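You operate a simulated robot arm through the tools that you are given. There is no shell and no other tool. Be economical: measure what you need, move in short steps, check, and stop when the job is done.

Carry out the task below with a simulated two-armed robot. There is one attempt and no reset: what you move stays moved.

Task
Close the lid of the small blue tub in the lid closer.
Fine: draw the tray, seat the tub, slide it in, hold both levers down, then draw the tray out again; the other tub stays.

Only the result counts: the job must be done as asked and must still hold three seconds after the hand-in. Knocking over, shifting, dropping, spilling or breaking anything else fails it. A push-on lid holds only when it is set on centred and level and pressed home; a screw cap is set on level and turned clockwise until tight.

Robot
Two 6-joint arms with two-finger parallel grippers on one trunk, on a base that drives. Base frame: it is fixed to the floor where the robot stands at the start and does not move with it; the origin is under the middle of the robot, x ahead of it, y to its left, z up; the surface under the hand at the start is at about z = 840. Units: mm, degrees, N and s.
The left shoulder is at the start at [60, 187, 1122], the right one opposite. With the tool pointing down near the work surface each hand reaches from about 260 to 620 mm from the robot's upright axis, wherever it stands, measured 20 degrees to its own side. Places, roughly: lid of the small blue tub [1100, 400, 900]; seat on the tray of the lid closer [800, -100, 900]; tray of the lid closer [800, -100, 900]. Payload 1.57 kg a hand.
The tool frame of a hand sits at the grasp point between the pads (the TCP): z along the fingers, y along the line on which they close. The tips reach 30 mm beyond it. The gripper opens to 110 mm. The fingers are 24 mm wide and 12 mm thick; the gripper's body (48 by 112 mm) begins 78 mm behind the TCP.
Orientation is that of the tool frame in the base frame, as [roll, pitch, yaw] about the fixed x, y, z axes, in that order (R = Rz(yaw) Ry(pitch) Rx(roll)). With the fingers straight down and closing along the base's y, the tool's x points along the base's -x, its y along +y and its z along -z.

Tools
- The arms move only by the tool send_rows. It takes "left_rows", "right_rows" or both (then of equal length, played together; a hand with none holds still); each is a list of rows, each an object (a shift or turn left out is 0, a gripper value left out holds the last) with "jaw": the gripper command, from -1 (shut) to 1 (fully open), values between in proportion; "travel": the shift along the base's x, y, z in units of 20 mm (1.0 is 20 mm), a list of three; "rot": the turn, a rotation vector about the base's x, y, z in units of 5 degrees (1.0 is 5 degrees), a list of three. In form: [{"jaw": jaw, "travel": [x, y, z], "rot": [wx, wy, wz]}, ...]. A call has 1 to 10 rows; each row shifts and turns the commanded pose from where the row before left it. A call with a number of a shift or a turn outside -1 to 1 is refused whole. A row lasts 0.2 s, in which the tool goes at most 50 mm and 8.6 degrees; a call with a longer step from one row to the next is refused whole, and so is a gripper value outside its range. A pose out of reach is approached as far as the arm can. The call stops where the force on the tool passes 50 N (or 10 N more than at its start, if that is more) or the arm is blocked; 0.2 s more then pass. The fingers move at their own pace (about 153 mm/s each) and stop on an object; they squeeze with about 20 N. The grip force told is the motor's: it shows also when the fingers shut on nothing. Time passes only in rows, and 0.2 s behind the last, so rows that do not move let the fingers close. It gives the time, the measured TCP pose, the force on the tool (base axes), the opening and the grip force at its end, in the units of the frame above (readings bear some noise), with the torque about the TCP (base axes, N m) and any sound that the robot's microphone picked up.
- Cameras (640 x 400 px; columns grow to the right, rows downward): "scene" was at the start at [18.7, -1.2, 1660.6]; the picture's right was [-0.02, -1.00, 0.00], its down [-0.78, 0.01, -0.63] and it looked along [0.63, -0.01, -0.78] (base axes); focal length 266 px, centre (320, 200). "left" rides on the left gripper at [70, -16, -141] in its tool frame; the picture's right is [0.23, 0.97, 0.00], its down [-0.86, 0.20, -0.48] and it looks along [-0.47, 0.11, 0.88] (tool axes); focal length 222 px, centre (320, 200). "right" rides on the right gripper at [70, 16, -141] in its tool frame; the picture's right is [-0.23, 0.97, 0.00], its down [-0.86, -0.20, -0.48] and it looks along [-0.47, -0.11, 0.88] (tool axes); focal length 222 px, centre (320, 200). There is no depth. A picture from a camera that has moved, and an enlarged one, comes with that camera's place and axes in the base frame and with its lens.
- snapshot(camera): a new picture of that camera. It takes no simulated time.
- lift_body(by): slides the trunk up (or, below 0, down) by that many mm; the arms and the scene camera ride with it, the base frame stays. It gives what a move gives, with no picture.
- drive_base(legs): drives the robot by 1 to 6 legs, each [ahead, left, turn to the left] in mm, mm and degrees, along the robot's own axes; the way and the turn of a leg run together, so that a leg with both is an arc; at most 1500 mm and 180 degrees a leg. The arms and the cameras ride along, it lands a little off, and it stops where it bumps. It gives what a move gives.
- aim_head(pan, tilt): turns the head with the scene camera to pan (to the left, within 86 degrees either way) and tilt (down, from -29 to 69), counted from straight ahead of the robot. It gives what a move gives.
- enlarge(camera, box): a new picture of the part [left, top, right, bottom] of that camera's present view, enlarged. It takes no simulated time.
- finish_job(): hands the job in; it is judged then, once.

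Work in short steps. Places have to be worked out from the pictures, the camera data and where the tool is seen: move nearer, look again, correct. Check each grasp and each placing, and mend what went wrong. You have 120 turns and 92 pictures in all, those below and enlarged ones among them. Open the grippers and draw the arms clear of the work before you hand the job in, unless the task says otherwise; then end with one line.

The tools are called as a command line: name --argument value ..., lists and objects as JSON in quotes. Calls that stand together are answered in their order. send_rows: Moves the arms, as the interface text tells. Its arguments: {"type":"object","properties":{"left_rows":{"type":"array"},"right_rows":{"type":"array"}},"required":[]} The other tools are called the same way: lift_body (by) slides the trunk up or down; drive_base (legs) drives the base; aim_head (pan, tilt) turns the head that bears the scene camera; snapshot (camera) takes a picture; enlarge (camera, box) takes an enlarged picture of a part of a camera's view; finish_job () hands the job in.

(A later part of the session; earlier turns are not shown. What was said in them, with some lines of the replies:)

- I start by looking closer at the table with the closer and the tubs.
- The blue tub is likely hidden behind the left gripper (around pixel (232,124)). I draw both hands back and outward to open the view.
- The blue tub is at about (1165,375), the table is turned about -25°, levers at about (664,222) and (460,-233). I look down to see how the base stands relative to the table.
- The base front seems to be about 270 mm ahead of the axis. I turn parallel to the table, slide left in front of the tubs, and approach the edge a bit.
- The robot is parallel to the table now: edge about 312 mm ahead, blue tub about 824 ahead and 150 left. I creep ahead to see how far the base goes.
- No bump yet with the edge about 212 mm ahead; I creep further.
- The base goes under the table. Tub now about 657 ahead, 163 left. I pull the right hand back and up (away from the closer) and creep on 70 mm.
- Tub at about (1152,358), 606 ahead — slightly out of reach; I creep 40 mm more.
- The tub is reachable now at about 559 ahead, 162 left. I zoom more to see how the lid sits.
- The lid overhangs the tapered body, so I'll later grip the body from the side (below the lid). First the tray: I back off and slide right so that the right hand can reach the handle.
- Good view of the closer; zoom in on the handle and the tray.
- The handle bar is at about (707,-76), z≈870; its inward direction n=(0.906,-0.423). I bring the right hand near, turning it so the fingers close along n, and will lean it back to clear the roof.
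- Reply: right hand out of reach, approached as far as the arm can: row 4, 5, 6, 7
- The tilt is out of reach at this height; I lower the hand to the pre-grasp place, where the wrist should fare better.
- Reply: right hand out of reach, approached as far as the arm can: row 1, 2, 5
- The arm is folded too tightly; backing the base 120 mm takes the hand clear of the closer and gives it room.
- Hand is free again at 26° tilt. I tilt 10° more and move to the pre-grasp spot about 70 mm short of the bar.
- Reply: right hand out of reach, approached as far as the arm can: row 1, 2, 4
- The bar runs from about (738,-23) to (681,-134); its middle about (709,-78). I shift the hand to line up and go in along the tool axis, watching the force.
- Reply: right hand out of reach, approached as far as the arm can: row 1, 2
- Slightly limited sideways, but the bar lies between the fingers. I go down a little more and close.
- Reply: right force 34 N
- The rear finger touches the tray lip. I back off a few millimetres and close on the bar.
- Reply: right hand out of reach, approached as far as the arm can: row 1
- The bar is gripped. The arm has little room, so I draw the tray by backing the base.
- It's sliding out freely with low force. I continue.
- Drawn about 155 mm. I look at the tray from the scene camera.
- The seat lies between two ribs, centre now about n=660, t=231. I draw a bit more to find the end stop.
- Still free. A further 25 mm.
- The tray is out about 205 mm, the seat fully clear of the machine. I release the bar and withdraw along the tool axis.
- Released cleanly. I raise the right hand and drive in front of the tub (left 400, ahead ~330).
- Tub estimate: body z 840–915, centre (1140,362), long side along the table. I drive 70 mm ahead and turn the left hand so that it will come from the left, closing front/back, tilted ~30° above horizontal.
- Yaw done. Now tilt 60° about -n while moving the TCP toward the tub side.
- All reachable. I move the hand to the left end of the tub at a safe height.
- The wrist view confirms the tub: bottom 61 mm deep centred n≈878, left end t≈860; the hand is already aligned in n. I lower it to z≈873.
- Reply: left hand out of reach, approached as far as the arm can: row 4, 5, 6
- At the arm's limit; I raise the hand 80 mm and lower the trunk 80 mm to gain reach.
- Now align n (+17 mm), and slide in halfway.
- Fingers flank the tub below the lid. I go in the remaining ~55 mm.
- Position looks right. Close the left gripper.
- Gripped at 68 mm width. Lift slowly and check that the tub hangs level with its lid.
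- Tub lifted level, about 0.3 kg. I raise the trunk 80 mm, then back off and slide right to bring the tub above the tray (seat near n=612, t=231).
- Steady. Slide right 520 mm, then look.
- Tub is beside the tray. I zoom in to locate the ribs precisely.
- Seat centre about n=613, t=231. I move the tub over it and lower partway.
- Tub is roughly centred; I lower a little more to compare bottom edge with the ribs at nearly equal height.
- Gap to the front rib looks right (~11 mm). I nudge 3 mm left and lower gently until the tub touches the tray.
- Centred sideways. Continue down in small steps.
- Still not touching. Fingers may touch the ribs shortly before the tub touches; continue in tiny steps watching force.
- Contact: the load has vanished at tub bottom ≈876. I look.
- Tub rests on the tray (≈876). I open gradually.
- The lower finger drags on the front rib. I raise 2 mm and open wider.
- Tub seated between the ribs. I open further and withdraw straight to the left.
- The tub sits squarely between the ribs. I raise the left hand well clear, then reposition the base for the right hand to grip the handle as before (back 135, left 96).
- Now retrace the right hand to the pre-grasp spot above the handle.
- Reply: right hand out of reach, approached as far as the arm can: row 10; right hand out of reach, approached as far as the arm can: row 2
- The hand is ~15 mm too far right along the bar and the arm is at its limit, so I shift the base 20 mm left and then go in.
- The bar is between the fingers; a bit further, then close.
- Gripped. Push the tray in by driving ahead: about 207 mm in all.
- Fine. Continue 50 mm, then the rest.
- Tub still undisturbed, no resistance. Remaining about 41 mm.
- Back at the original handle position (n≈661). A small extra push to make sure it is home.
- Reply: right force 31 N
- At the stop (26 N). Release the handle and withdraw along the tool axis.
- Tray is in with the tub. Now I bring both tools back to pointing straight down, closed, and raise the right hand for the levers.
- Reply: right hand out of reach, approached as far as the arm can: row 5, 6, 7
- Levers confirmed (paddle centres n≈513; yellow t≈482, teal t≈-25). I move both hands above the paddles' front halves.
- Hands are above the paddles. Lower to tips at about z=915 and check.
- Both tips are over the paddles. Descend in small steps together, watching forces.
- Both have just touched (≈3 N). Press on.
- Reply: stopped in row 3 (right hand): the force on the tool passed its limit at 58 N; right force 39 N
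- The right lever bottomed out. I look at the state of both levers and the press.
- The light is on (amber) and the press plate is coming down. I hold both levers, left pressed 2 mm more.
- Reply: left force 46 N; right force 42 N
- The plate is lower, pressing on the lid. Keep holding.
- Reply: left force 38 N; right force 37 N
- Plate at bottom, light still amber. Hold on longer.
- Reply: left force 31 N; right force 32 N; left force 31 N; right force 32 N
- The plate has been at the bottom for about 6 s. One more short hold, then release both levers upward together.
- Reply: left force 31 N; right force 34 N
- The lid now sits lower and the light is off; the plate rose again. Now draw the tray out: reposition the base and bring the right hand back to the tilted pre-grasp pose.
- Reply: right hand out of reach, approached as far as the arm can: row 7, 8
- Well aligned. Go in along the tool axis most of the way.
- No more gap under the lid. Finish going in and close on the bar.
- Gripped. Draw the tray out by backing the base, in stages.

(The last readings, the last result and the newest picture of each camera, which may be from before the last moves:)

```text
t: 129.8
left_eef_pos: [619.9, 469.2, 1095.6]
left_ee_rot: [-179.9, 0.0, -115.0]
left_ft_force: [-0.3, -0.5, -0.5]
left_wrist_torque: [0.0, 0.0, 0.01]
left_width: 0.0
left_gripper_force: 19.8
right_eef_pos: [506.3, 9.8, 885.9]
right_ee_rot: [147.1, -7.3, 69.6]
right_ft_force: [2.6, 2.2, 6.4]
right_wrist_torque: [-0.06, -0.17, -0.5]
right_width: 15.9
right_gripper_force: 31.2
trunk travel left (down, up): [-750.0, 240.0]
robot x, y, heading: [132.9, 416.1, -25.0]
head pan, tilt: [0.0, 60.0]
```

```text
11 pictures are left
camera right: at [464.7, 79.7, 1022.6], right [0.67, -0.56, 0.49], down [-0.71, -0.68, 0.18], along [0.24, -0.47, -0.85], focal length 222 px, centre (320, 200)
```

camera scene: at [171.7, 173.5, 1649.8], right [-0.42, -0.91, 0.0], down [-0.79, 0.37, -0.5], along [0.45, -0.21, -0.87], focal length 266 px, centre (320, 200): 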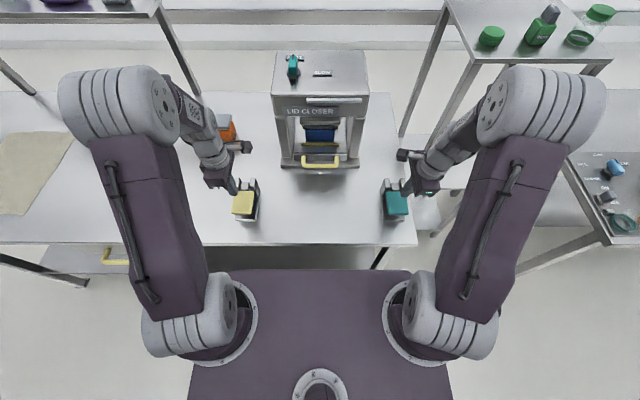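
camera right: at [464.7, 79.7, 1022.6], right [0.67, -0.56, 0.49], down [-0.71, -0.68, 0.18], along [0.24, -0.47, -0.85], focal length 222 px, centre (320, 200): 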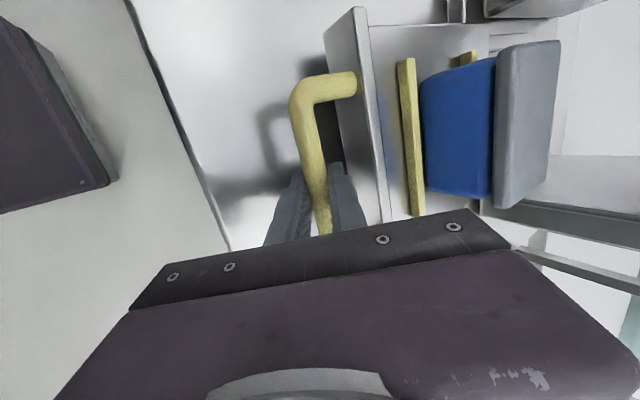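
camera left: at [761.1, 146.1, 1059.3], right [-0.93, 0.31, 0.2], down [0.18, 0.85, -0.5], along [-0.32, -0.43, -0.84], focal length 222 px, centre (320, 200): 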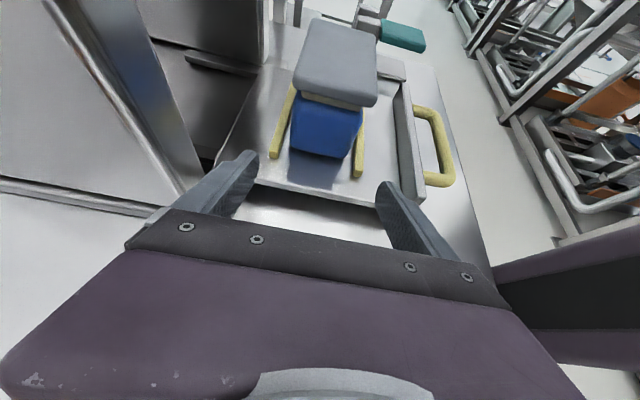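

Tray out ~200 mm, lid seated flush. A little more to be fully out.

drive_base --legs '[[-20, 0, 0]]'

```text
t: 130.6
left_eef_pos: [600.5, 477.1, 1096.5]
left_ee_rot: [-179.9, 0.2, -115.0]
left_ft_force: [-0.3, 0.2, -0.1]
left_wrist_torque: [0.01, 0.02, 0.01]
left_width: 0.0
left_gripper_force: 20.0
right_eef_pos: [488.4, 18.1, 886.2]
right_ee_rot: [147.1, -7.4, 69.8]
right_ft_force: [5.0, 5.3, -8.3]
right_wrist_torque: [0.56, -0.35, -0.17]
right_width: 15.6
right_gripper_force: 31.5
trunk travel left (down, up): [-750.0, 240.0]
robot x, y, heading: [108.6, 425.1, -24.8]
head pan, tilt: [0.0, 60.0]
```

Drawn about 220 mm. Release, withdraw along the tool axis and up, then back the robot away.

send_rows --right_rows '[{"jaw": -0.45}, {"jaw": -0.45}, {"travel": [-0.48, 0.22, 0.8]}, {"travel": [-0.5, 0.24, 0.83]}, {"travel": [-0.5, 0.24, 0.83]}, {"travel": [-0.5, 0.24, 0.83]}, {"travel": [-0.5, 0.24, 0.83]}, {"travel": [0, 0, 1]}, {"travel": [0, 0, 1]}, {"travel": [0, 0, 1]}]' --left_rows '[{}, {}, {}, {}, {}, {}, {"jaw": 1}, {}, {}, {}]'

drive_base --legs '[[-100, 0, 0]]'

aim_head --pan -20 --tilt 50

snapshot --camera "scene"

```text
t: 132.8
left_eef_pos: [597.8, 478.6, 1096.9]
left_ee_rot: [-179.8, 0.1, -115.1]
left_ft_force: [0.2, -0.1, -0.6]
left_wrist_torque: [-0.01, -0.01, -0.01]
left_width: 109.9
left_gripper_force: 0.1
right_eef_pos: [436.0, 41.2, 1029.3]
right_ee_rot: [146.9, -7.3, 69.8]
right_ft_force: [0.8, 0.5, 0.0]
right_wrist_torque: [-0.02, 0.02, 0.0]
right_width: 30.4
right_gripper_force: 0.0
trunk travel left (down, up): [-750.0, 240.0]
robot x, y, heading: [111.3, 425.0, -25.0]
head pan, tilt: [0.0, 60.0]
```

```text
t: 133.9
left_eef_pos: [508.0, 520.0, 1096.3]
left_ee_rot: [-179.8, 0.1, -115.1]
left_ft_force: [0.1, 0.6, -0.4]
left_wrist_torque: [-0.02, -0.01, 0.01]
left_width: 110.0
left_gripper_force: 0.0
right_eef_pos: [346.6, 83.1, 1029.3]
right_ee_rot: [146.9, -7.3, 69.9]
right_ft_force: [-0.8, -0.8, 0.1]
right_wrist_torque: [0.02, 0.02, 0.01]
right_width: 30.4
right_gripper_force: 0.1
trunk travel left (down, up): [-750.0, 240.0]
robot x, y, heading: [19.7, 466.1, -24.8]
head pan, tilt: [0.0, 60.0]
```

```text
t: 134.8
left_eef_pos: [508.0, 519.8, 1096.6]
left_ee_rot: [-179.8, 0.1, -114.9]
left_ft_force: [0.1, 0.0, 0.4]
left_wrist_torque: [-0.02, 0.01, 0.02]
left_width: 109.7
left_gripper_force: 0.0
right_eef_pos: [345.4, 83.6, 1030.4]
right_ee_rot: [146.9, -7.3, 69.8]
right_ft_force: [0.3, 0.1, -1.0]
right_wrist_torque: [-0.06, 0.0, 0.02]
right_width: 30.1
right_gripper_force: 0.1
trunk travel left (down, up): [-750.0, 240.0]
robot x, y, heading: [22.4, 466.8, -24.8]
head pan, tilt: [-20.0, 50.0]
```

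```text
10 pictures are left
camera scene: at [22.7, 438.5, 1662.4], right [-0.71, -0.71, 0.0], down [-0.54, 0.54, -0.64], along [0.46, -0.45, -0.77], focal length 266 px, centre (320, 200)
```

scene: 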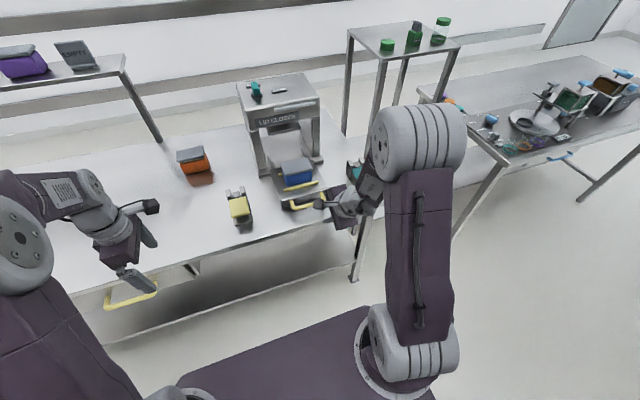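

enlarge --camera "scene" --box '[240, 140, 340, 215]'

```text
5.33 times, centred on (290, 178) of scene
camera zoom: at [22.7, 438.5, 1662.4], right [-0.71, -0.71, 0.0], down [-0.54, 0.54, -0.64], along [0.46, -0.45, -0.77], focal length 1417 px, centre (480, 320)
```

zoom: 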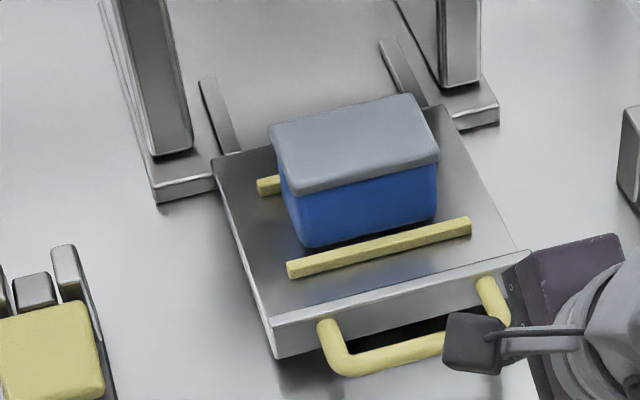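

The lid sits flush, level and centred on the blue tub, the tray is drawn out, and both arms are clear of the work. I hand the job in.

finish_job

```text
The job is handed in.
```

The lid of the small blue tub is closed in the lid closer; it looks flush and level. The tray is drawn out again with the tub on it, the orange tub was not touched, and I handed the job in.
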